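You operate a simulated robot arm through the tools that you are given. There is no shell and no other tool.

You run a simulated robot arm. Do the job below in one go: nothing can be reset, and whatever is moved stays where it is left.

JOB
Push the reel chuck home, pin it, set the card's brake and jog the reel.
Fine: the yellow pin catches in the lock hole before the jog; a quarter to a half turn.

It is judged by the outcome, as a careful person would: the job done as asked, and still so three seconds after it is handed in. It fails if anything else is knocked over, pushed out of place, dropped, spilled or broken.

ROBOT AND FRAMES
A 6-joint arm with a two-finger parallel gripper, fixed in place. Base frame: the origin is at the foot of the arm, x ahead of it, y to its left, z up. Lengths are in m, angles in degrees, forces in N, time in s.
With the tool pointing down near the work surface it reaches from about 0.58 to 0.94 m from the base axis. Its first joint turns from -149.0 to 149.0 degrees. Payload 3.43 kg.
The tool frame sits at the grasp point between the pads (the TCP): z along the fingers, y along the line on which they close. The tips reach 0.034 m beyond it. Largest opening 0.128 m; finger width 0.024, thickness 0.012; the body of the gripper, 0.048 by 0.13 m, starts 0.096 m behind the TCP.
Orientation is told as [roll, pitch, yaw] about the base's x, y, z axes, in that order, counted from this pose: with the fingers straight down and closing along the base's y, the tool's x points along the base's -x, its y along +y and its z along -z.

CONTROLS
- The arm moves only by the tool play_rows. Its arguments are lists of equal length, an entry for each row: "slide": the shift along the tool's x, y, z in m, a list of three; "turn": the turn, a rotation vector about the tool's x, y, z in degrees, a list of three; "hand": the finger opening in m, from 0 to 0.128. In form: {"slide": [[tx, ty, tz], ...], "turn": [[rx, ry, rz], ...], "hand": [hand, ...]}. A call has 1 to 20 rows; each row shifts and turns the commanded pose from where the row before left it, along the tool's axes as they then stand. Each row takes 0.2 s and may step no farther than 0.05 m and 8.6 degrees from the row before; otherwise, or with a gripper value out of range, the whole call is refused. Where a pose cannot be reached the arm comes as near as it can. A force on the tool above 50 N (or 10 N above the force at the start of the call, whichever is more), or a blocked arm, ends the call early, and 0.2 s more pass. The fingers move at their own pace (about 0.108 m/s each) and stop on an object; they squeeze with about 20 N. The grip force told is the motor's: it shows also when the fingers shut on nothing. Time passes only in rows, and 0.2 s behind the last, so rows that do not move let the fingers close. The reply holds the time, the measured pose of the TCP, the force on the tool along the base axes, the opening and the grip force, in the units named above and with some noise, with the torque about the TCP (base axes, N m) and any sound that the robot's microphone picked up.
- Cameras (640 x 400 px; columns grow to the right, rows downward): "scene" is fixed at [0.0498, -0.4997, 1.323]; the picture's right is [-0.56, -0.83, 0.00], its down [-0.57, 0.39, -0.72] and it looks along [0.60, -0.41, -0.69] (base axes); focal length 257 px, centre (320, 200). "wrist" rides on the gripper at [0.076, -0.011, -0.16] in the tool frame; the picture's right is [0.15, 0.99, 0.00], its down [-0.88, 0.13, -0.46] and it looks along [-0.45, 0.07, 0.89] (tool axes); focal length 234 px, centre (320, 200).
- camera(camera): a new picture of that camera. No time passes.
- move_column(by): slides the trunk up (or, below 0, down) by that many m; the arm rides with it, the base frame stays. It gives what a move gives, with no picture.
- measure_at(camera, pixels): for up to 12 pixels [column, row] of the newest picture of that camera ("zoom" is the newest enlarged one), the place [x, y, z] in the base frame of the surface seen there, good to about 0.002 m. No time passes.
- enlarge(camera, box): a new picture of the part [left, top, right, bottom] of that camera's present view, enlarged. No time passes.
- sign_off(): hands the job in; it is judged then, once.

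Open the gripper and draw the arm clear of the work before you hand the job in, unless the task says otherwise.

The tools are called by a JSON object that holds its "op" and its "data". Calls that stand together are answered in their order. play_rows: Moves the arm, as the interface text tells. Its arguments: {"type":"object","properties":{"slide":{"type":"array"},"turn":{"type":"array"},"hand":{"type":"array"}},"required":["slide","turn","hand"]} The other tools are called the same way: move_column (by) slides the trunk up or down; camera (camera) takes a picture; measure_at (camera, pixels) gives the place of the surface under pixels of a picture; enlarge (camera, box) takes an enlarged picture of a part of a camera's view; sign_off () hands the job in.

At the start:

```text
clock: 0.0
tcp_pos: [0.6886, -0.4485, 1.1042]
tcp_rot: [-0.1, 0.0, 0.0]
ft_force: [-0.2, -0.2, 0.3]
wrist_torque: [0.02, 0.02, 0.0]
grip_width: 0.1278
gripper_force: 0.1
trunk travel left (down, up): [-0.575, 0.135]
```

scene: 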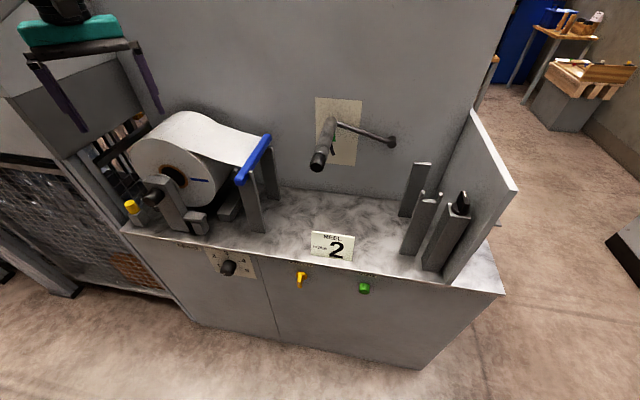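
wrist: 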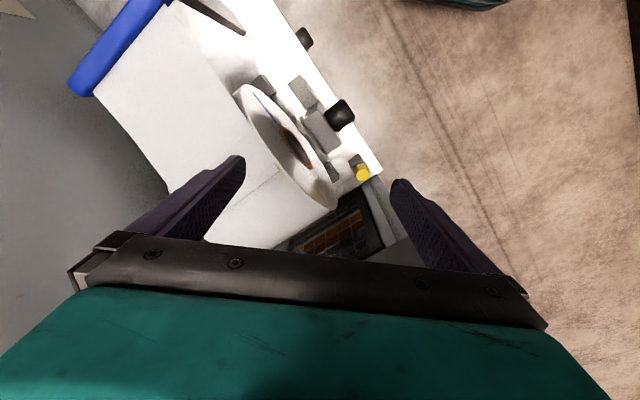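

The scene shows the reel at about (185,165), a yellow pin at (130,207), a knob dial at (228,268), a card "REEL 2" at (332,246), a yellow key at (300,278) and a green button at (364,288). I'll enlarge these areas.

{"op": "enlarge", "data": {"camera": "scene", "box": [110, 100, 290, 240]}}

{"op": "enlarge", "data": {"camera": "scene", "box": [170, 220, 390, 310]}}

{"op": "enlarge", "data": {"camera": "wrist", "box": [200, 0, 420, 260]}}

```text
2.86 times, centred on (200, 170) of scene
```

zoom: 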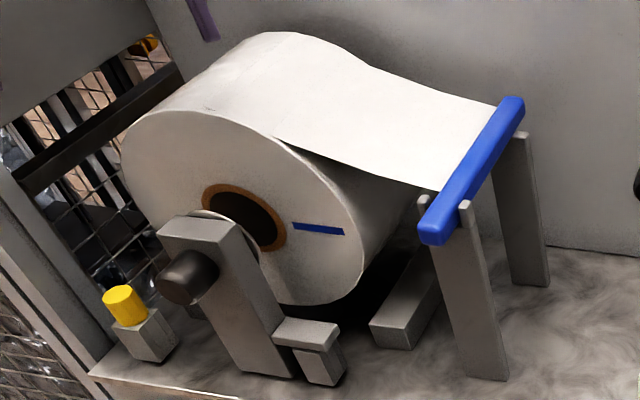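

```text
2.91 times, centred on (280, 265) of scene
```

zoom: 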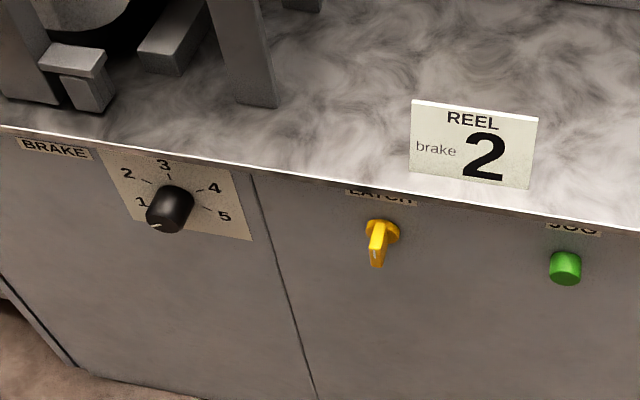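

```text
1.54 times, centred on (310, 130) of wrist
```

zoom: 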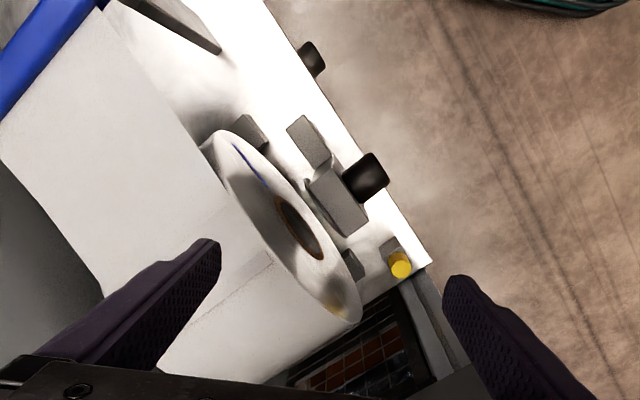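

Next I'll measure the machine's geometry: counter edge, face, knobs, chuck, pin and reel.

{"op": "enlarge", "data": {"camera": "scene", "box": [110, 160, 220, 240]}}

{"op": "measure_at", "data": {"camera": "scene", "pixels": [[122, 231], [504, 293], [228, 267], [300, 275], [364, 287], [332, 246], [245, 300], [380, 320], [153, 198], [131, 206], [165, 180], [200, 182]]}}

{"op": "enlarge", "data": {"camera": "scene", "box": [195, 240, 265, 285]}}

{"op": "enlarge", "data": {"camera": "scene", "box": [280, 255, 390, 310]}}

```text
5.00 times, centred on (165, 200) of scene
```

zoom: 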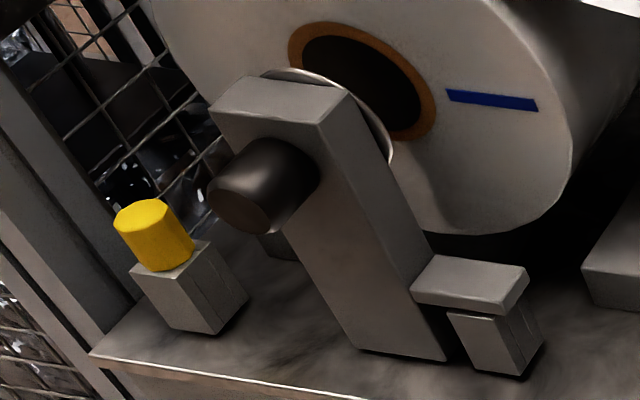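

```text
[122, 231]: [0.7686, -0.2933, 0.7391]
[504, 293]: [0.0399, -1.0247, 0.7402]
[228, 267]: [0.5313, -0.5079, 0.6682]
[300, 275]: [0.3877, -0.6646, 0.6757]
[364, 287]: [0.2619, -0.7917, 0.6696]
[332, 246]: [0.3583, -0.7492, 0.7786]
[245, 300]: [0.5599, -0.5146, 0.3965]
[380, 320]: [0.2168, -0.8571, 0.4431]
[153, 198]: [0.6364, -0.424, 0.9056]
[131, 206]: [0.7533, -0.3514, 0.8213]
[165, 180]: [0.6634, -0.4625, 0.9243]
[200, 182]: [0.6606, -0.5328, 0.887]
```

```text
8.89 times, centred on (230, 262) of scene
```

zoom: 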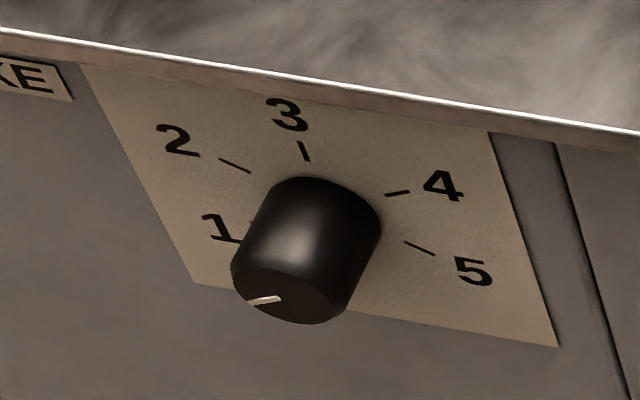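

```text
5.82 times, centred on (335, 282) of scene
```

zoom: 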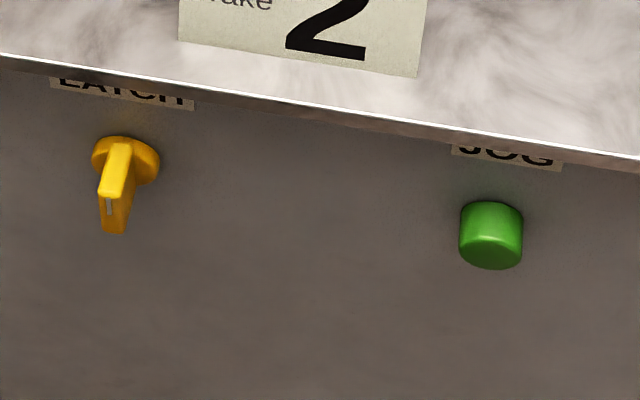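

I'll measure details on the chuck, the pin, the block beside it, and the reel.

{"op": "enlarge", "data": {"camera": "scene", "box": [110, 160, 220, 240]}}

{"op": "measure_at", "data": {"camera": "zoom", "pixels": [[143, 216], [160, 248], [170, 300], [195, 258], [225, 300], [245, 205], [265, 95], [350, 110], [330, 280], [465, 285], [490, 340], [360, 360]]}}

{"op": "measure_at", "data": {"camera": "zoom", "pixels": [[360, 80], [490, 100], [425, 120], [380, 140], [280, 255], [540, 220], [600, 290], [200, 160], [215, 105], [325, 125], [400, 290], [440, 355]]}}

{"op": "enlarge", "data": {"camera": "wrist", "box": [280, 20, 400, 200]}}

```text
5.00 times, centred on (165, 200) of scene
```

zoom: 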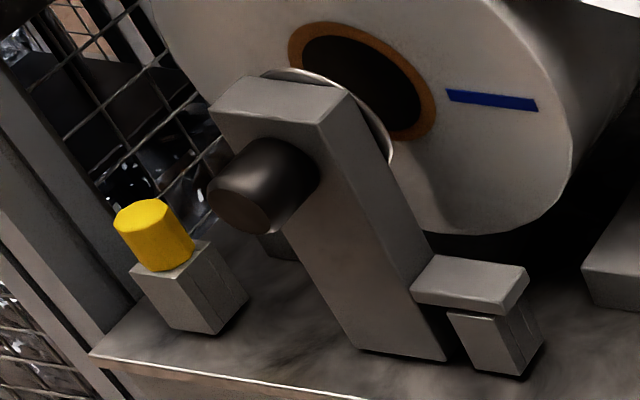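

```text
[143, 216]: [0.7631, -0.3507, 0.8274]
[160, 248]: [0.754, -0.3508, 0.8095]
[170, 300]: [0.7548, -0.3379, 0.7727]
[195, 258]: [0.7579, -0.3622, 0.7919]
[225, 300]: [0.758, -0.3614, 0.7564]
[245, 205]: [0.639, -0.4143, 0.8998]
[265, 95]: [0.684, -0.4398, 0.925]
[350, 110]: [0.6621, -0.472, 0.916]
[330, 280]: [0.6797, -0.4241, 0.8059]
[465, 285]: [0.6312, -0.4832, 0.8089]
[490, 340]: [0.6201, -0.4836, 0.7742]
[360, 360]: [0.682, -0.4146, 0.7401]
```

```text
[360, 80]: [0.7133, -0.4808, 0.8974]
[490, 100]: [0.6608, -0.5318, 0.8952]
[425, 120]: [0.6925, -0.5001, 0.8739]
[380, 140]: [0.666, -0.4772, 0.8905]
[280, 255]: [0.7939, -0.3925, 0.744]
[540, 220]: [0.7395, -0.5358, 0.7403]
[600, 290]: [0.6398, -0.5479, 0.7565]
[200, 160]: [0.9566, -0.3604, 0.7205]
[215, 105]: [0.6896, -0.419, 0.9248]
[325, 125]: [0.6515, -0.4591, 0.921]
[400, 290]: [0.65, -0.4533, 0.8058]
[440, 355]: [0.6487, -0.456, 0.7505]
```

```text
2.22 times, centred on (340, 110) of wrist
```

zoom: 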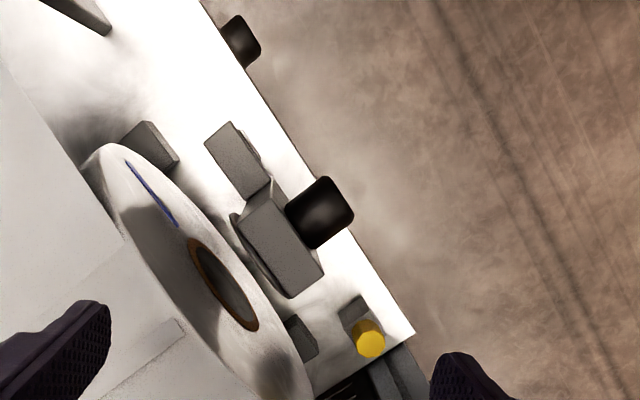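

The machine's front runs at 45° in the base frame. I'll yaw the tool -45° so it squares with the machine, and back off toward the front for a closer wrist view of the chuck tab and pin.

{"op": "play_rows", "data": {"slide": [[0, 0, 0], [0, 0, 0], [0, 0, 0], [0, 0, 0], [0, 0, 0], [0, 0, 0], [0.042, -0.017, 0.02], [0.042, -0.017, 0.02], [0, 0, 0]], "turn": [[0, 0, 7.5], [0, 0, 7.5], [0, 0, 7.5], [0, 0, 7.5], [0, 0, 7.5], [0, 0, 7.5], [0, 0, 0], [0, 0, 0], [0, 0, 0]], "hand": [0.128, 0.128, 0.128, 0.128, 0.128, 0.128, 0.128, 0.128, 0.128]}}

{"op": "camera", "data": {"camera": "wrist"}}

{"op": "camera", "data": {"camera": "scene"}}

```text
clock: 0.6
tcp_pos: [0.6902, -0.4505, 1.1035]
tcp_rot: [-0.4, -0.1, -12.2]
ft_force: [-2.5, -18.4, 2.1]
wrist_torque: [3.49, -0.28, 1.77]
grip_width: 0.1282
gripper_force: 0.0
trunk travel left (down, up): [-0.575, 0.135]
stopped in row 3: the force on the tool passed its limit at 112 N (the readings are from after the stop); the commanded pose is now the measured one
```

```text
taken
```

wrist: 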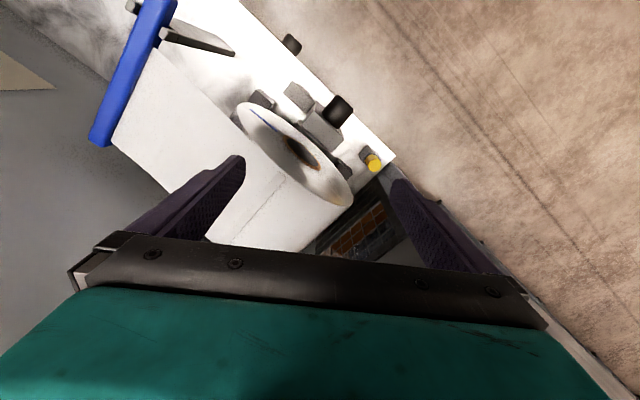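

```text
taken
```

scene: 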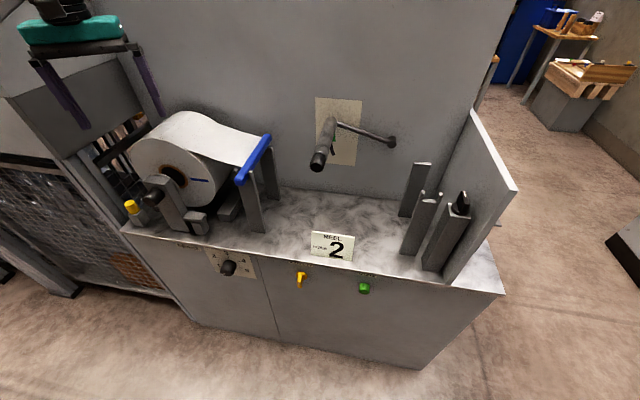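

The rotation hit something at about 112 N, with a residual -18 N along y, so the obstacle is on the +y side. I'll measure what lies near the right finger before moving again.

{"op": "measure_at", "data": {"camera": "wrist", "pixels": [[400, 170], [420, 185], [450, 208], [480, 228], [500, 245], [520, 275], [560, 330], [600, 370], [430, 280], [150, 180], [225, 190], [400, 230]]}}

{"op": "measure_at", "data": {"camera": "scene", "pixels": [[20, 75], [60, 75], [40, 110], [90, 100], [120, 60], [150, 60], [80, 130], [130, 100], [180, 60], [110, 130], [90, 30], [20, 120]]}}

{"op": "enlarge", "data": {"camera": "scene", "box": [0, 0, 200, 140]}}

{"op": "enlarge", "data": {"camera": "wrist", "box": [380, 140, 640, 400]}}

```text
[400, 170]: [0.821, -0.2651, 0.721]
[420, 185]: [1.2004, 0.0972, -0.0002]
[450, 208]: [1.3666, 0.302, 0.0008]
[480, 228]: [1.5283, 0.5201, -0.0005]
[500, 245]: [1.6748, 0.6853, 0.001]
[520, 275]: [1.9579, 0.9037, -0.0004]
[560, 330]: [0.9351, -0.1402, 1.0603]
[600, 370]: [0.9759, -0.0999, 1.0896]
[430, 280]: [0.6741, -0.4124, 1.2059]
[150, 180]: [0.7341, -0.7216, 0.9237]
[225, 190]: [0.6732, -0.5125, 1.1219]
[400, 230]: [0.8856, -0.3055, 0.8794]
```

```text
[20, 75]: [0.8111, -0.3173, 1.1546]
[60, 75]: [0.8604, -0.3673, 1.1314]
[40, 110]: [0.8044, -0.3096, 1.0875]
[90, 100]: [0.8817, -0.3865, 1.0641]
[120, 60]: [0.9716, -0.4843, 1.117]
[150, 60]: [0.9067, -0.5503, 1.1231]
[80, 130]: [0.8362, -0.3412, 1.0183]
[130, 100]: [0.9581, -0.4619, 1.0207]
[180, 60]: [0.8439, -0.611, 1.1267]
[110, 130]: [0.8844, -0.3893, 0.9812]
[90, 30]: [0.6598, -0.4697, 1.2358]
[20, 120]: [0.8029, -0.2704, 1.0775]
```

```text
2.86 times, centred on (100, 70) of scene
```

zoom: 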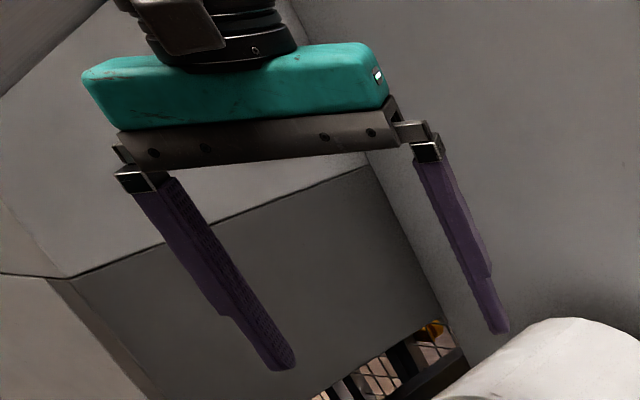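

```text
1.54 times, centred on (510, 270) of wrist
```

zoom: 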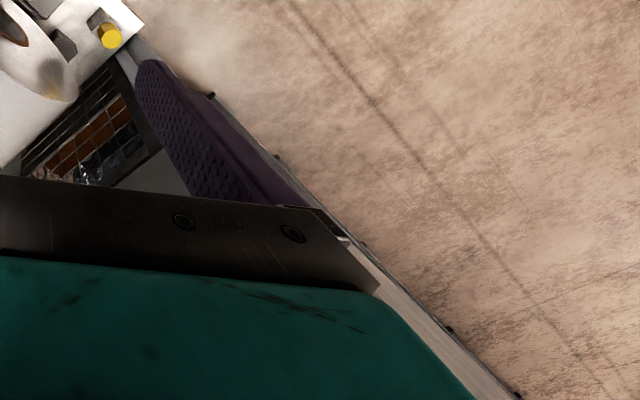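

The residual force and torque put the contact about 0.19 m above the TCP on the camera side. That suggests the wrist camera was turned into the arm's own forearm. I'll turn back to the start yaw and check the force clears.

{"op": "play_rows", "data": {"slide": [[0, 0, 0], [0, 0, 0], [0, 0, 0]], "turn": [[0, 0, -6], [0, 0, -6], [0, 0, 0]], "hand": [0.128, 0.128, 0.128]}}

{"op": "camera", "data": {"camera": "scene"}}

```text
clock: 1.4
tcp_pos: [0.6886, -0.4495, 1.1039]
tcp_rot: [-0.4, 0.0, -0.4]
ft_force: [0.9, 0.7, 0.2]
wrist_torque: [-0.02, -0.02, -0.01]
grip_width: 0.1279
gripper_force: 0.1
trunk travel left (down, up): [-0.575, 0.135]
```

```text
taken
```

scene: 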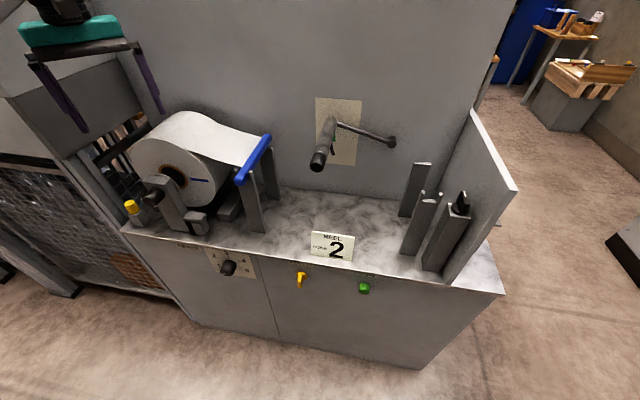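

The contact cleared and nothing was displaced. I'll keep yaw 0 and shift back along -x for a closer wrist view of the chuck tab, after measuring the blue bar and reel top heights.

{"op": "measure_at", "data": {"camera": "scene", "pixels": [[240, 180], [268, 138], [185, 115], [150, 145], [215, 190], [258, 215], [318, 165], [205, 150], [395, 142], [437, 195], [463, 205], [475, 115]]}}

{"op": "play_rows", "data": {"slide": [[0.04, -0.01, 0], [0.04, -0.01, 0], [0.04, -0.01, 0], [0.03, -0.01, 0.02], [0, 0, 0.03], [0, 0, 0.03], [0, 0, 0]], "turn": [[0, 0, 0], [0, 0, 0], [0, 0, 0], [0, 0, 0], [0, 0, 0], [0, 0, 0], [0, 0, 0]], "hand": [0.128, 0.128, 0.128, 0.128, 0.128, 0.128, 0.128]}}

{"op": "camera", "data": {"camera": "wrist"}}

```text
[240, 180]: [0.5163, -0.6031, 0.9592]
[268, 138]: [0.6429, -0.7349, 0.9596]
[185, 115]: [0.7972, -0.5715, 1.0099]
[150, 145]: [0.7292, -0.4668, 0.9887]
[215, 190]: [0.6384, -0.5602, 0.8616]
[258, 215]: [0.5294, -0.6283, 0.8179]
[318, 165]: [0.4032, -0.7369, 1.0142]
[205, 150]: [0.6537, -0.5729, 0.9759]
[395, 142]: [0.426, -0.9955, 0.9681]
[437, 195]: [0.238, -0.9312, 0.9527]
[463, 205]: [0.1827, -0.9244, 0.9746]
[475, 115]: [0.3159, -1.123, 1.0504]
```

```text
clock: 3.0
tcp_pos: [0.5389, -0.4895, 1.0241]
tcp_rot: [-0.4, 0.0, -0.3]
ft_force: [0.4, -0.7, -0.4]
wrist_torque: [0.03, -0.03, 0.0]
grip_width: 0.1277
gripper_force: 0.0
trunk travel left (down, up): [-0.575, 0.135]
```

```text
taken
```

wrist: 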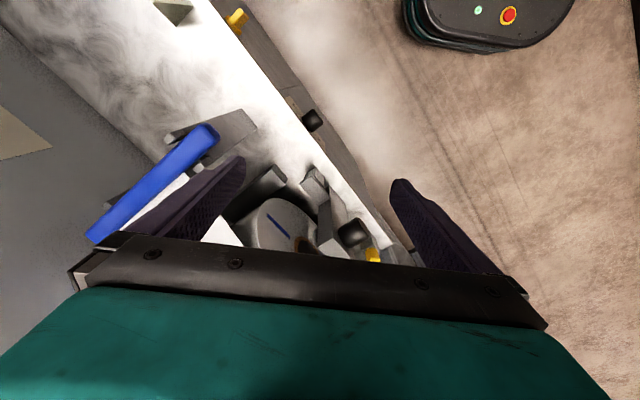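

The tab is at about (315,180) and the pin at (372,255); I'll zoom in on that region.

{"op": "enlarge", "data": {"camera": "wrist", "box": [240, 140, 400, 265]}}

```text
3.20 times, centred on (320, 202) of wrist
```

zoom: 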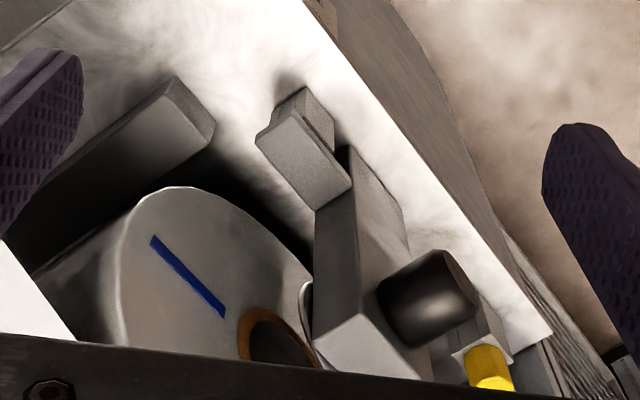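

The tab and block details are still ambiguous. I'll yaw +45° (camera on the right looking left along the counter), staying above the reel, to view the pin and chuck from the right.

{"op": "play_rows", "data": {"slide": [[0, 0, -0.012], [0, 0, -0.012], [0, 0, -0.012], [0, 0, 0], [0, 0, 0], [0, 0, 0], [-0.045, -0.014, 0], [-0.045, -0.015, 0], [-0.045, -0.015, 0], [0, 0, 0]], "turn": [[0, 0, -7.5], [0, 0, -7.5], [0, 0, -7.5], [0, 0, -7.5], [0, 0, -7.5], [0, 0, -7.5], [0, 0, 0], [0, 0, 0], [0, 0, 0], [0, 0, 0]], "hand": [0.128, 0.128, 0.128, 0.128, 0.128, 0.128, 0.128, 0.128, 0.128, 0.128]}}

{"op": "camera", "data": {"camera": "wrist"}}

```text
clock: 5.2
tcp_pos: [0.6672, -0.4262, 1.0604]
tcp_rot: [-0.2, 0.4, 44.4]
ft_force: [-0.4, -0.5, -0.1]
wrist_torque: [-0.02, 0.03, 0.03]
grip_width: 0.1282
gripper_force: 0.1
trunk travel left (down, up): [-0.575, 0.135]
```

```text
taken
```

wrist: 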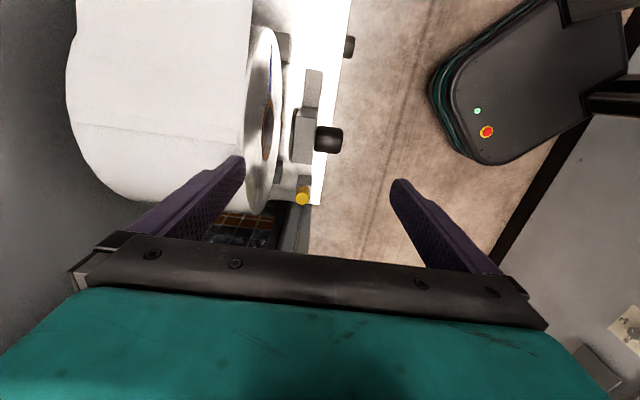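

Good view. The chuck post is at about (303,130), the pin at (302,196) and the reel face at (262,120), so I'll zoom in.

{"op": "enlarge", "data": {"camera": "wrist", "box": [250, 60, 350, 220]}}

{"op": "enlarge", "data": {"camera": "wrist", "box": [260, 160, 330, 220]}}

```text
2.50 times, centred on (300, 140) of wrist
```

zoom: 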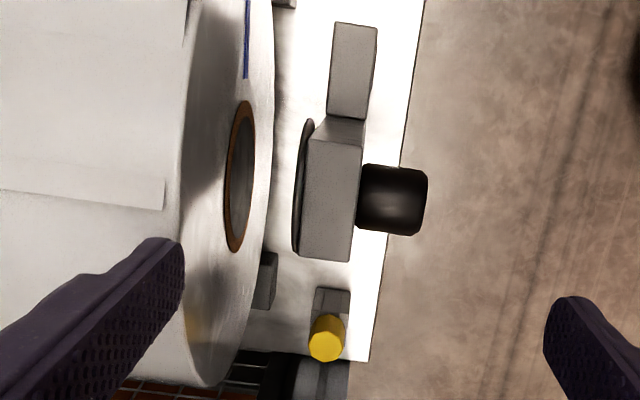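

```text
6.67 times, centred on (295, 190) of wrist
```

zoom: 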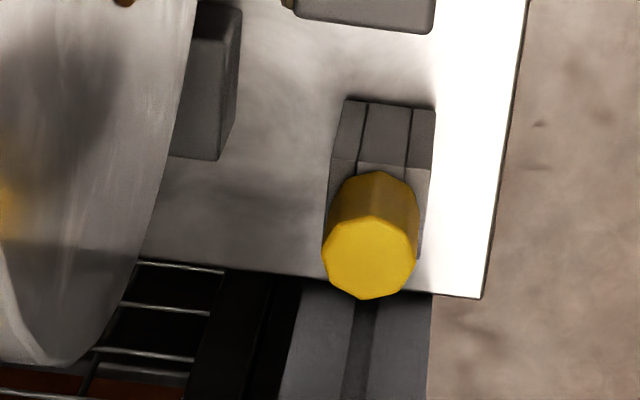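

It looks like the pin sits in a parking block, with a similar lock block under the chuck's tab. The tab would uncover that block's hole when the chuck goes home. I'll measure corners for exact geometry.

{"op": "measure_at", "data": {"camera": "zoom", "pixels": [[370, 255], [330, 250], [412, 250], [370, 290], [345, 115], [425, 115], [395, 108], [345, 150], [420, 150], [425, 220], [340, 170], [372, 185]]}}

{"op": "enlarge", "data": {"camera": "wrist", "box": [265, 50, 355, 175]}}

{"op": "measure_at", "data": {"camera": "zoom", "pixels": [[305, 75], [370, 80], [300, 170], [355, 175], [335, 120], [330, 250], [280, 260], [340, 215], [420, 290], [440, 275], [400, 310], [262, 250]]}}

{"op": "enlarge", "data": {"camera": "scene", "box": [175, 195, 235, 240]}}

{"op": "measure_at", "data": {"camera": "zoom", "pixels": [[150, 130], [250, 90], [330, 110], [200, 160], [290, 165], [250, 220], [340, 200], [320, 240], [190, 200], [360, 180], [345, 150], [130, 200]]}}

```text
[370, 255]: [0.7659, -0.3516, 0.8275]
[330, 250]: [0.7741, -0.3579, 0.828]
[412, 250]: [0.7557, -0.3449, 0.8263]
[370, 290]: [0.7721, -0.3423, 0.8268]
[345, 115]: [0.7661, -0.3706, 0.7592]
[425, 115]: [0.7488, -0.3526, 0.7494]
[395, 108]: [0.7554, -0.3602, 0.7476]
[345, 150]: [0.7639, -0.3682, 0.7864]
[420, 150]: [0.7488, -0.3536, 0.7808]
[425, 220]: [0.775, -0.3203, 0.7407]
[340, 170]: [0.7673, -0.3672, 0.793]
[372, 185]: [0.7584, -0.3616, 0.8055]
```

```text
3.20 times, centred on (310, 112) of wrist
```

zoom: 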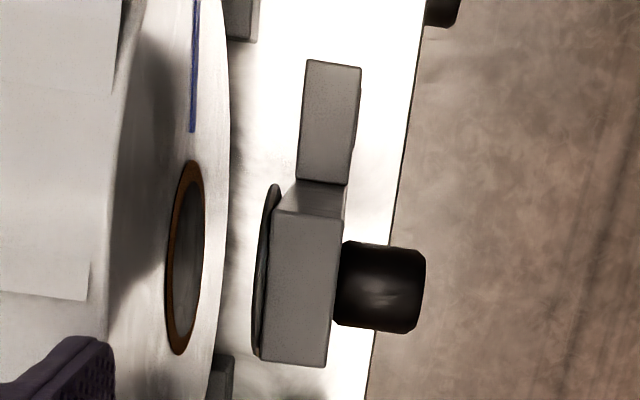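

```text
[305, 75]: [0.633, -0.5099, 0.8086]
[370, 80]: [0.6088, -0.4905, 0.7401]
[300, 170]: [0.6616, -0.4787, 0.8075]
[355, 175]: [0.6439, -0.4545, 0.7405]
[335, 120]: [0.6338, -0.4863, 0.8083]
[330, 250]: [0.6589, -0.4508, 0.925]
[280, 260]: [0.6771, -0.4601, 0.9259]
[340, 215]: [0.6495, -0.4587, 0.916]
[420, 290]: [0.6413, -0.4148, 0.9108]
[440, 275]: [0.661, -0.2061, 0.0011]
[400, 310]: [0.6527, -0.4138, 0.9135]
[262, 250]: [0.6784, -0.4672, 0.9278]
```

```text
8.89 times, centred on (205, 218) of scene
```

zoom: 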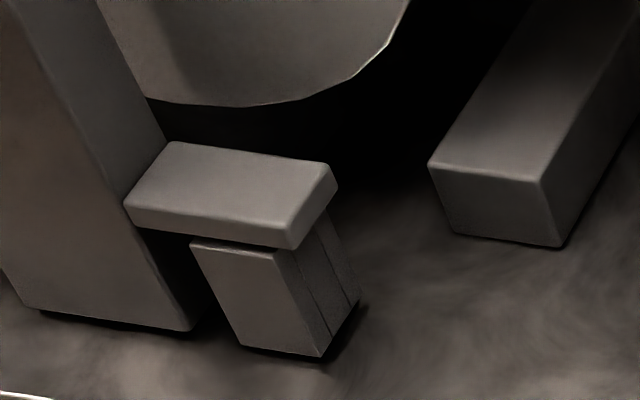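

```text
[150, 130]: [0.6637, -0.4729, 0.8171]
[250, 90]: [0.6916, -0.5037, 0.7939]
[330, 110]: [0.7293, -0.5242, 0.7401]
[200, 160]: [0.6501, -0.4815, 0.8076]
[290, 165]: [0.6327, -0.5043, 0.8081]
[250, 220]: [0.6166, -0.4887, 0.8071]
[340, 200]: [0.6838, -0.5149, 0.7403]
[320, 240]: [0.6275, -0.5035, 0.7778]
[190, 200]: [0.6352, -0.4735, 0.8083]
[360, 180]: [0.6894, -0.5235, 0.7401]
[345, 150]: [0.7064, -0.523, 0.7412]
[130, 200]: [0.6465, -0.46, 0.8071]
```

The tab spans u 0.20–0.25, v 0.03–0.058, over the lock block. The knob tip is about 7 mm in front of the counter edge at u≈0.173, z≈0.896. I'll close the fingers and back off in front of the edge, then descend ahead of the knob.

{"op": "play_rows", "data": {"slide": [[0.003, 0.035, 0], [0.004, 0.035, 0], [0, 0, 0.04], [0, 0, 0.04], [0, 0, 0.04], [0, 0, 0.04], [0, 0, 0]], "turn": [[0, 0, 0], [0, 0, -0.6], [0, 0, 0], [0, 0, 0], [0, 0, 0], [0, 0, 0], [0, 0, 0]], "hand": [0.06, 0.0, 0.0, 0.0, 0.0, 0.0, 0.0]}}

{"op": "camera", "data": {"camera": "scene"}}

{"op": "camera", "data": {"camera": "wrist"}}

```text
clock: 6.8
tcp_pos: [0.6118, -0.3812, 0.8988]
tcp_rot: [-0.3, 0.3, 45.2]
ft_force: [-0.5, -0.8, -0.7]
wrist_torque: [-0.01, 0.0, 0.0]
grip_width: 0.0
gripper_force: 20.0
trunk travel left (down, up): [-0.575, 0.135]
```

```text
taken
```

scene: 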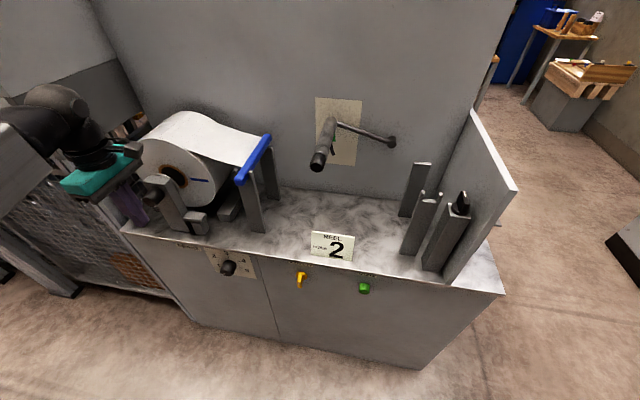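

```text
taken
```

wrist: 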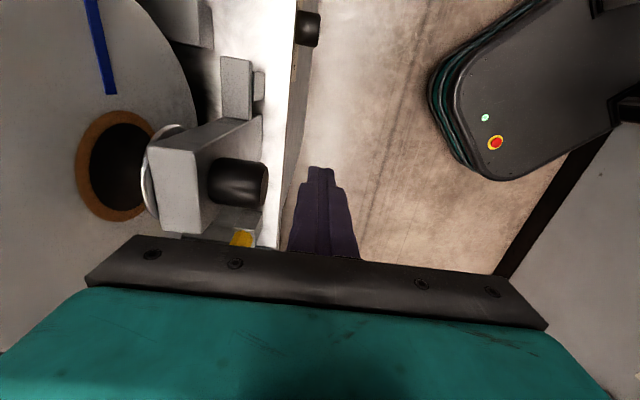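

The closed fingers are level with the knob in front of it, with a gap of about 3 cm. I'll push inward in small steps.

{"op": "play_rows", "data": {"slide": [[0, -0.01, 0], [0, -0.01, 0], [0, -0.005, 0], [0, -0.004, 0], [0, -0.004, 0], [0, -0.004, 0], [0, -0.004, 0], [0, 0, 0]], "turn": [[0, 0, 0], [0, 0, 0], [0, 0, 0], [0, 0, 0], [0, 0, 0], [0, 0, 0], [0, 0, 0], [0, 0, 0]], "hand": [0, 0, 0, 0, 0, 0, 0, 0]}}

{"op": "camera", "data": {"camera": "wrist"}}

```text
clock: 8.6
tcp_pos: [0.6407, -0.4108, 0.9]
tcp_rot: [-0.2, 0.2, 45.2]
ft_force: [-1.3, 0.5, -0.5]
wrist_torque: [0.01, -0.02, 0.01]
grip_width: 0.0002
gripper_force: 19.7
trunk travel left (down, up): [-0.575, 0.135]
```

```text
taken
```

wrist: 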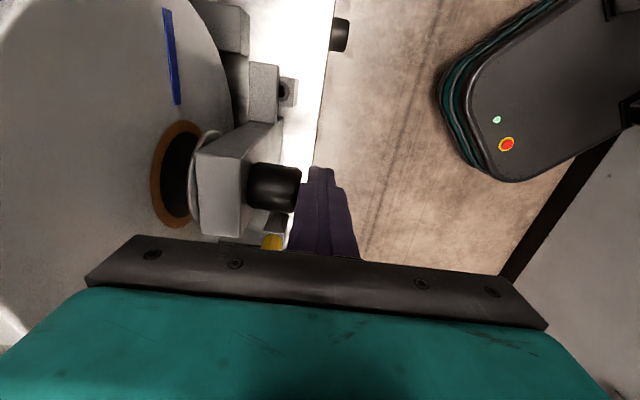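

The chuck is sliding: the tab has moved inward and a hole in the lock block shows at about (285,90). I'll keep pushing in small steps until it stops.

{"op": "play_rows", "data": {"slide": [[0, -0.004, 0], [0, -0.004, 0], [0, -0.004, 0], [0, 0, 0]], "turn": [[0, 0, 0], [0, 0, 0], [0, 0, 0], [0, 0, 0]], "hand": [0, 0, 0, 0]}}

{"op": "enlarge", "data": {"camera": "wrist", "box": [150, 30, 350, 260]}}

```text
clock: 9.6
tcp_pos: [0.648, -0.4199, 0.9001]
tcp_rot: [-0.3, 0.3, 45.3]
ft_force: [-1.2, 0.1, 0.7]
wrist_torque: [-0.01, 0.01, 0.02]
grip_width: 0.0001
gripper_force: 20.5
trunk travel left (down, up): [-0.575, 0.135]
```

```text
1.74 times, centred on (250, 145) of wrist
```

zoom: 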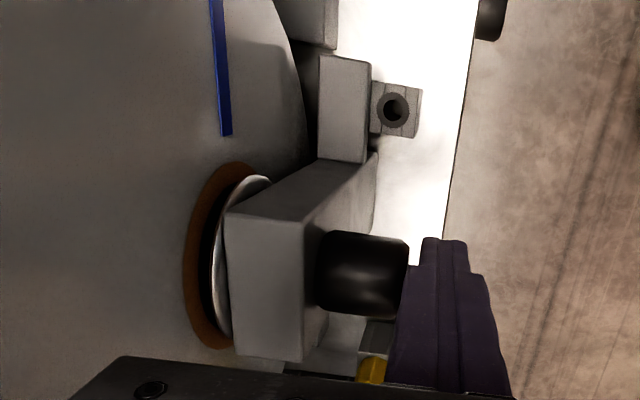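

The lock hole is now clear of the tab. The disc hasn't seated against the core yet, so I'll continue.

{"op": "play_rows", "data": {"slide": [[0, -0.003, 0], [0, -0.003, 0], [0, -0.003, 0], [0, -0.003, 0], [0, 0, 0]], "turn": [[0, 0, 0], [0, 0, 0], [0, 0, 0], [0, 0, 0], [0, 0, 0]], "hand": [0, 0, 0, 0, 0]}}

{"op": "enlarge", "data": {"camera": "wrist", "box": [150, 30, 350, 260]}}

```text
clock: 10.8
tcp_pos: [0.6529, -0.4222, 0.8995]
tcp_rot: [0.4, 0.4, 45.2]
ft_force: [-30.2, 27.1, -9.3]
wrist_torque: [-0.23, -0.21, 0.11]
grip_width: 0.0
gripper_force: 20.0
trunk travel left (down, up): [-0.575, 0.135]
```

```text
1.74 times, centred on (250, 145) of wrist
```

zoom: 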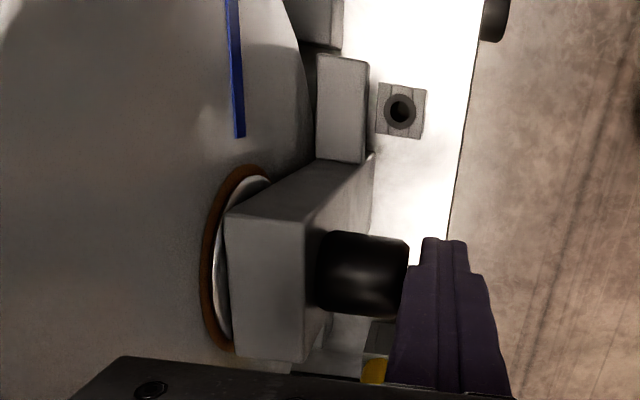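

The force rose to 40 N with no further travel, so the chuck is against its stop. I'll back the fingers off, then check whether the chuck stays home and look at the hole.

{"op": "play_rows", "data": {"slide": [[0, 0.005, 0], [0, 0.02, 0], [0, 0.03, 0], [0, 0, 0]], "turn": [[0, 0, 0], [0, 0, 0], [0, 0, 0], [0, 0, 0]], "hand": [0, 0, 0, 0]}}

{"op": "enlarge", "data": {"camera": "wrist", "box": [80, 20, 340, 260]}}

{"op": "enlarge", "data": {"camera": "scene", "box": [110, 160, 220, 240]}}

{"op": "measure_at", "data": {"camera": "scene", "pixels": [[205, 213], [196, 212], [207, 217], [202, 219], [206, 224], [175, 210], [170, 200], [158, 190]]}}

```text
clock: 11.8
tcp_pos: [0.62, -0.3892, 0.8989]
tcp_rot: [-0.3, 0.3, 45.2]
ft_force: [0.0, -0.1, -0.2]
wrist_torque: [-0.03, 0.0, -0.03]
grip_width: 0.0001
gripper_force: 20.4
trunk travel left (down, up): [-0.575, 0.135]
```

```text
1.67 times, centred on (210, 140) of wrist
```

zoom: 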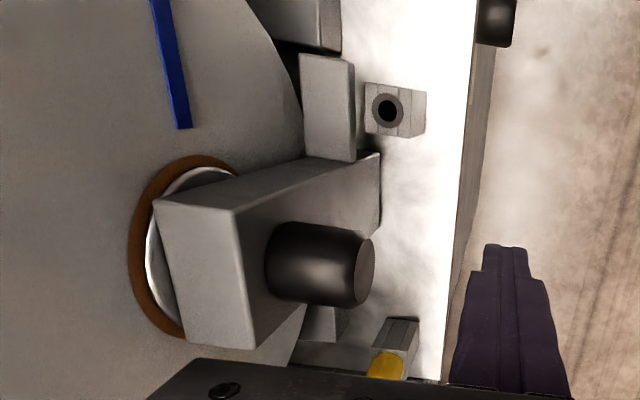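

```text
5.00 times, centred on (165, 200) of scene
```

zoom: 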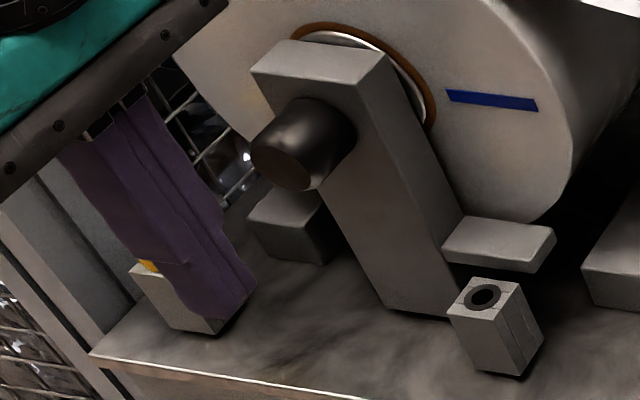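

```text
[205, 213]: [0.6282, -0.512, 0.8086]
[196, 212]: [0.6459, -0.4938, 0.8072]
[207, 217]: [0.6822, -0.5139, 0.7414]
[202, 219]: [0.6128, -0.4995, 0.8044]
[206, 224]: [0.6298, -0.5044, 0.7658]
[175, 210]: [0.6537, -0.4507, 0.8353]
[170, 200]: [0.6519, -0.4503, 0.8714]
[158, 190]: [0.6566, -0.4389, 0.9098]
```

The chuck stays home and the lock hole is fully exposed at zoom (483,297). I'll measure the hole ring, block and tab edges.

{"op": "enlarge", "data": {"camera": "scene", "box": [190, 200, 230, 240]}}

{"op": "measure_at", "data": {"camera": "scene", "pixels": [[206.6, 219.4], [204, 219.6], [209.5, 219], [206, 222.3], [207.5, 216.5], [200.5, 222.5], [213, 217], [207, 224]]}}

{"op": "enlarge", "data": {"camera": "wrist", "box": [190, 30, 270, 110]}}

```text
10.00 times, centred on (210, 220) of scene
```

zoom: 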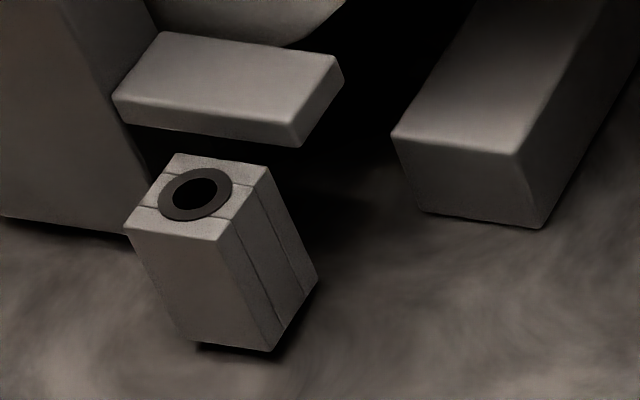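

```text
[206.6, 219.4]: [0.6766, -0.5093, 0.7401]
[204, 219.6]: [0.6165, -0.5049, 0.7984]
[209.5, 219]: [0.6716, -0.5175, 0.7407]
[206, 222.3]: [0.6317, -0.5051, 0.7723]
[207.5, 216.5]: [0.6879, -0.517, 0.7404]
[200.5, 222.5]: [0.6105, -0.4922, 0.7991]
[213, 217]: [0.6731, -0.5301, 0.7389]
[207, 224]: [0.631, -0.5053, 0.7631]
```

```text
5.00 times, centred on (230, 70) of wrist
```

zoom: 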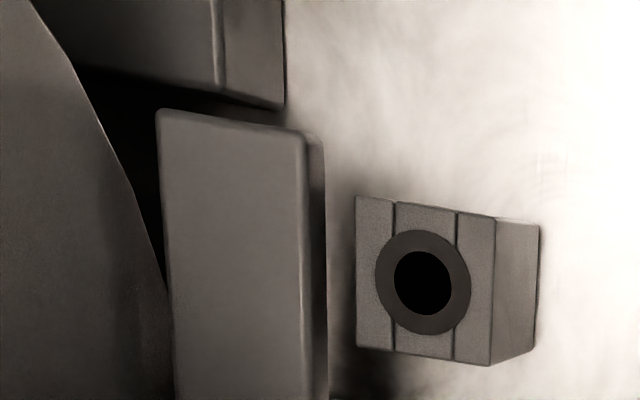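

{"op": "measure_at", "data": {"camera": "zoom", "pixels": [[384, 283], [464, 283], [423, 240], [423, 328], [362, 205], [488, 226], [484, 355], [362, 340], [305, 250], [165, 250], [298, 140], [520, 290]]}}

{"op": "measure_at", "data": {"camera": "scene", "pixels": [[194.6, 219.5], [200.4, 219.2], [197.5, 221.6], [197.3, 217.2], [191.0, 222.7], [195.8, 215.8], [204.5, 217.0], [199.5, 223.7]]}}

```text
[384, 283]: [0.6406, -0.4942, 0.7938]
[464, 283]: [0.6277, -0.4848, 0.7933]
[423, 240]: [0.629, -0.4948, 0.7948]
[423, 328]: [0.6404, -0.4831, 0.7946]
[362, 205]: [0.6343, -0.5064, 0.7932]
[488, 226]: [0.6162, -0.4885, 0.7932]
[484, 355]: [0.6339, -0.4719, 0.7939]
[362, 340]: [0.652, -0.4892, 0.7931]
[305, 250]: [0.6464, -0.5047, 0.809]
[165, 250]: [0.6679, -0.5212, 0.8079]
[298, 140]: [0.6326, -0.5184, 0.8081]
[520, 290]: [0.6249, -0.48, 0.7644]
```

```text
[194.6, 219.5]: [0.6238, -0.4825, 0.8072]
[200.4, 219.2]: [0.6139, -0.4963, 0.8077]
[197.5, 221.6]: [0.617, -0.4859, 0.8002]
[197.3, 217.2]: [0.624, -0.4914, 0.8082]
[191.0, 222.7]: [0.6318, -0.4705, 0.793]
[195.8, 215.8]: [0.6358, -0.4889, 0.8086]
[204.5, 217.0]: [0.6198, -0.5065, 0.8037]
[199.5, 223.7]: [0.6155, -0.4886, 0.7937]
```

The lock hole centre is at (0.634, -0.489, 0.794), i.e. u=0.2335, v=0.043, and the tab front is now at v≈0.061. The reel leaves no room for a vertical gripper there, so I'll grasp the pin tilted, with the fingers pointing inward-down and the camera on the upper side. First I'll back out, rise, turn the yaw to 135° and measure the left neighbour for clearance.

{"op": "play_rows", "data": {"slide": [[0, 0.03, -0.03], [0.02, 0.03, -0.04], [0.02, 0, -0.04], [0, 0, 0], [0, 0, 0], [0, 0, 0], [0, 0, 0], [0, 0, 0], [0, 0, 0], [0, 0, 0], [0, 0, 0], [0, 0, 0], [0, 0, 0], [0, 0, 0], [0, 0, 0], [0, 0, 0]], "turn": [[0, 0, 0], [0, 0, 0], [0, 0, 0], [0, 0, -7.5], [0, 0, -7.5], [0, 0, -7.5], [0, 0, -7.5], [0, 0, -7.5], [0, 0, -7.5], [0, 0, -7.5], [0, 0, -7.5], [0, 0, -7.5], [0, 0, -7.5], [0, 0, -7.5], [0, 0, -7.5], [0, 0, 0]], "hand": [0, 0, 0, 0.06, 0.06, 0.06, 0.06, 0.06, 0.06, 0.06, 0.06, 0.06, 0.06, 0.06, 0.06, 0.06]}}

{"op": "camera", "data": {"camera": "scene"}}

{"op": "camera", "data": {"camera": "wrist"}}

```text
refused: row 2 steps farther than a row can; nothing moved
```

```text
taken
```

scene: 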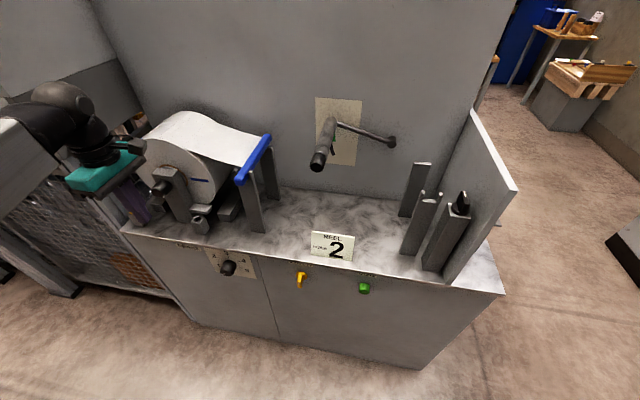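

```text
taken
```

wrist: 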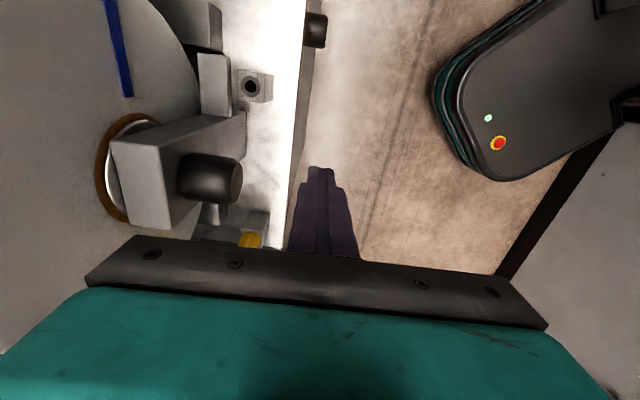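

The call was refused because one row's step was too large. I'll resend it with smaller steps and measure the left neighbour structure.

{"op": "measure_at", "data": {"camera": "scene", "pixels": [[100, 270], [60, 250], [40, 230], [110, 210], [140, 250], [20, 290], [75, 290], [110, 75], [20, 90], [165, 285]]}}

{"op": "play_rows", "data": {"slide": [[0, 0.03, -0.03], [0.02, 0.02, -0.035], [0.02, 0, -0.04], [0, 0, 0], [0, 0, 0], [0, 0, 0], [0, 0, 0], [0, 0, 0], [0, 0, 0], [0, 0, 0], [0, 0, 0], [0, 0, 0], [0, 0, 0], [0, 0, 0], [0, 0, 0], [0, 0, 0]], "turn": [[0, 0, 0], [0, 0, 0], [0, 0, 0], [0, 0, -7.5], [0, 0, -7.5], [0, 0, -7.5], [0, 0, -7.5], [0, 0, -7.5], [0, 0, -7.5], [0, 0, -7.5], [0, 0, -7.5], [0, 0, -7.5], [0, 0, -7.5], [0, 0, -7.5], [0, 0, -7.5], [0, 0, 0]], "hand": [0, 0, 0, 0.06, 0.06, 0.06, 0.06, 0.06, 0.06, 0.06, 0.06, 0.06, 0.06, 0.06, 0.06, 0.06]}}

{"op": "camera", "data": {"camera": "scene"}}

{"op": "camera", "data": {"camera": "wrist"}}

```text
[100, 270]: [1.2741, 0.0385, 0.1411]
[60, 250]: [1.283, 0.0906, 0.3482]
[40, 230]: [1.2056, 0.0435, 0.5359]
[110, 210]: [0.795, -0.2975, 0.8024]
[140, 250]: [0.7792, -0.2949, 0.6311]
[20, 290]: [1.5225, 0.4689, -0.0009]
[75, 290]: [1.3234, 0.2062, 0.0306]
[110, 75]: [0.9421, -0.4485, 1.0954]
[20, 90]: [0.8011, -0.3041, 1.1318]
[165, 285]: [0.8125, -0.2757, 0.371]
```

```text
clock: 15.2
tcp_pos: [0.5548, -0.3799, 1.0032]
tcp_rot: [0.3, 0.3, 135.3]
ft_force: [0.1, -0.1, -0.1]
wrist_torque: [0.01, -0.01, -0.01]
grip_width: 0.0597
gripper_force: 0.1
trunk travel left (down, up): [-0.575, 0.135]
```

```text
taken
```

scene: 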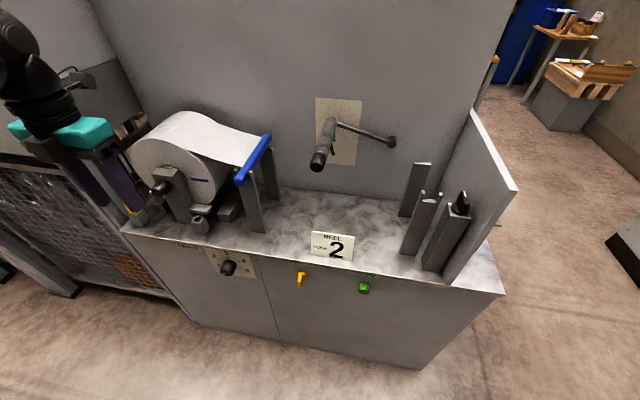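

```text
taken
```

wrist: 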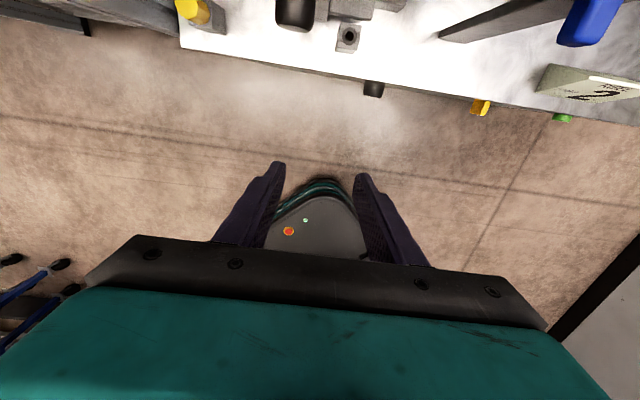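

Yaw 135° is reached with no contact. Now I'll move slightly inward and tilt the tool 40° about its y axis so the fingers point inward-down.

{"op": "play_rows", "data": {"slide": [[0.03, 0, 0], [0.02, 0, 0], [0, 0, 0], [0, 0, 0], [0, 0, 0], [0, 0, 0], [0, 0, 0], [0, 0, 0]], "turn": [[0, 0, 0], [0, 0, 0], [0, 8, 0], [0, 8, 0], [0, 8, 0], [0, 8, 0], [0, 8, 0], [0, 0, 0]], "hand": [0.06, 0.06, 0.06, 0.06, 0.06, 0.06, 0.06, 0.06]}}

{"op": "camera", "data": {"camera": "wrist"}}

{"op": "camera", "data": {"camera": "scene"}}

```text
clock: 17.0
tcp_pos: [0.5898, -0.4153, 1.0059]
tcp_rot: [0.5, 40.3, 135.4]
ft_force: [-0.7, 0.2, -0.3]
wrist_torque: [-0.02, -0.02, -0.02]
grip_width: 0.0599
gripper_force: 0.1
trunk travel left (down, up): [-0.575, 0.135]
```

```text
taken
```

wrist: 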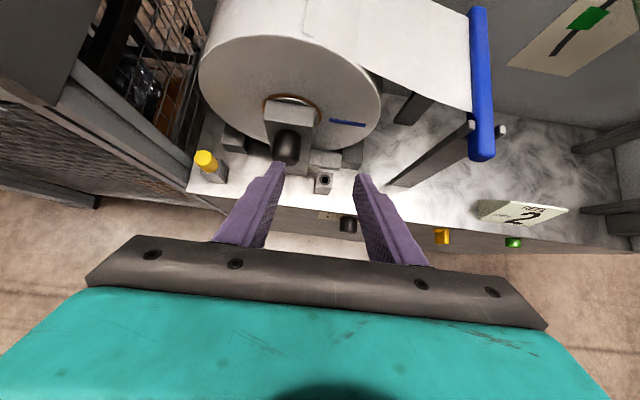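

```text
taken
```

scene: 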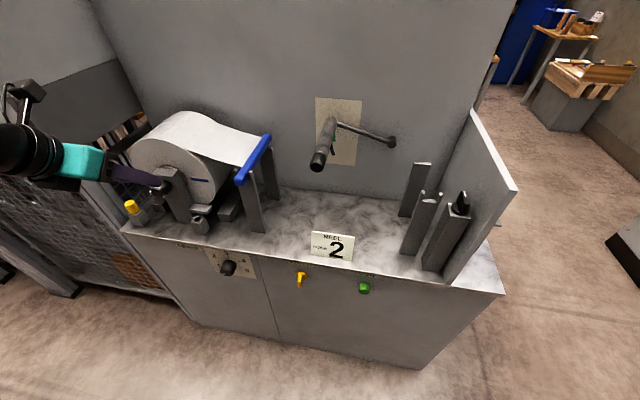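

This gives a good overall view. I'll look closer at the pin, the hole and the plate with a green mark at the upper right.

{"op": "enlarge", "data": {"camera": "wrist", "box": [180, 120, 260, 210]}}

{"op": "measure_at", "data": {"camera": "zoom", "pixels": [[260, 140], [290, 150], [320, 175], [270, 170], [340, 255], [390, 265], [300, 230], [345, 300]]}}

{"op": "enlarge", "data": {"camera": "wrist", "box": [480, 0, 640, 100]}}

{"op": "enlarge", "data": {"camera": "scene", "box": [290, 80, 410, 190]}}

```text
4.44 times, centred on (220, 165) of wrist
```

zoom: 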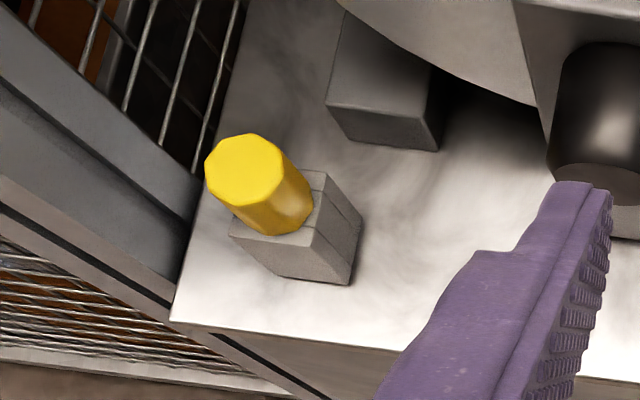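

```text
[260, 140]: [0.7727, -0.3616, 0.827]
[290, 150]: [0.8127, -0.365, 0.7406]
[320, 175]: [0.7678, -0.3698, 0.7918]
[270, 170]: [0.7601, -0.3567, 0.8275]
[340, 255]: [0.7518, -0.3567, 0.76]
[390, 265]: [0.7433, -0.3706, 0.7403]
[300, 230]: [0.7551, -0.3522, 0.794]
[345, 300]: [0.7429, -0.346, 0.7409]
```

```text
4.00 times, centred on (560, 50) of wrist
```

zoom: 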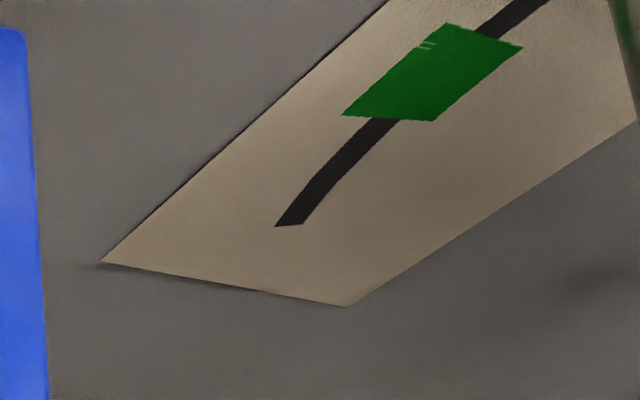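

```text
3.64 times, centred on (350, 135) of scene
```

zoom: 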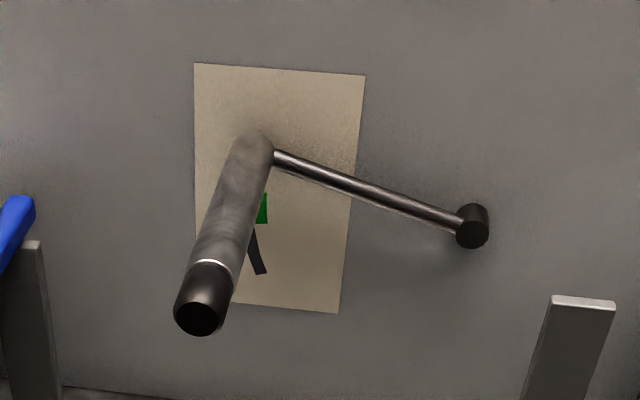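

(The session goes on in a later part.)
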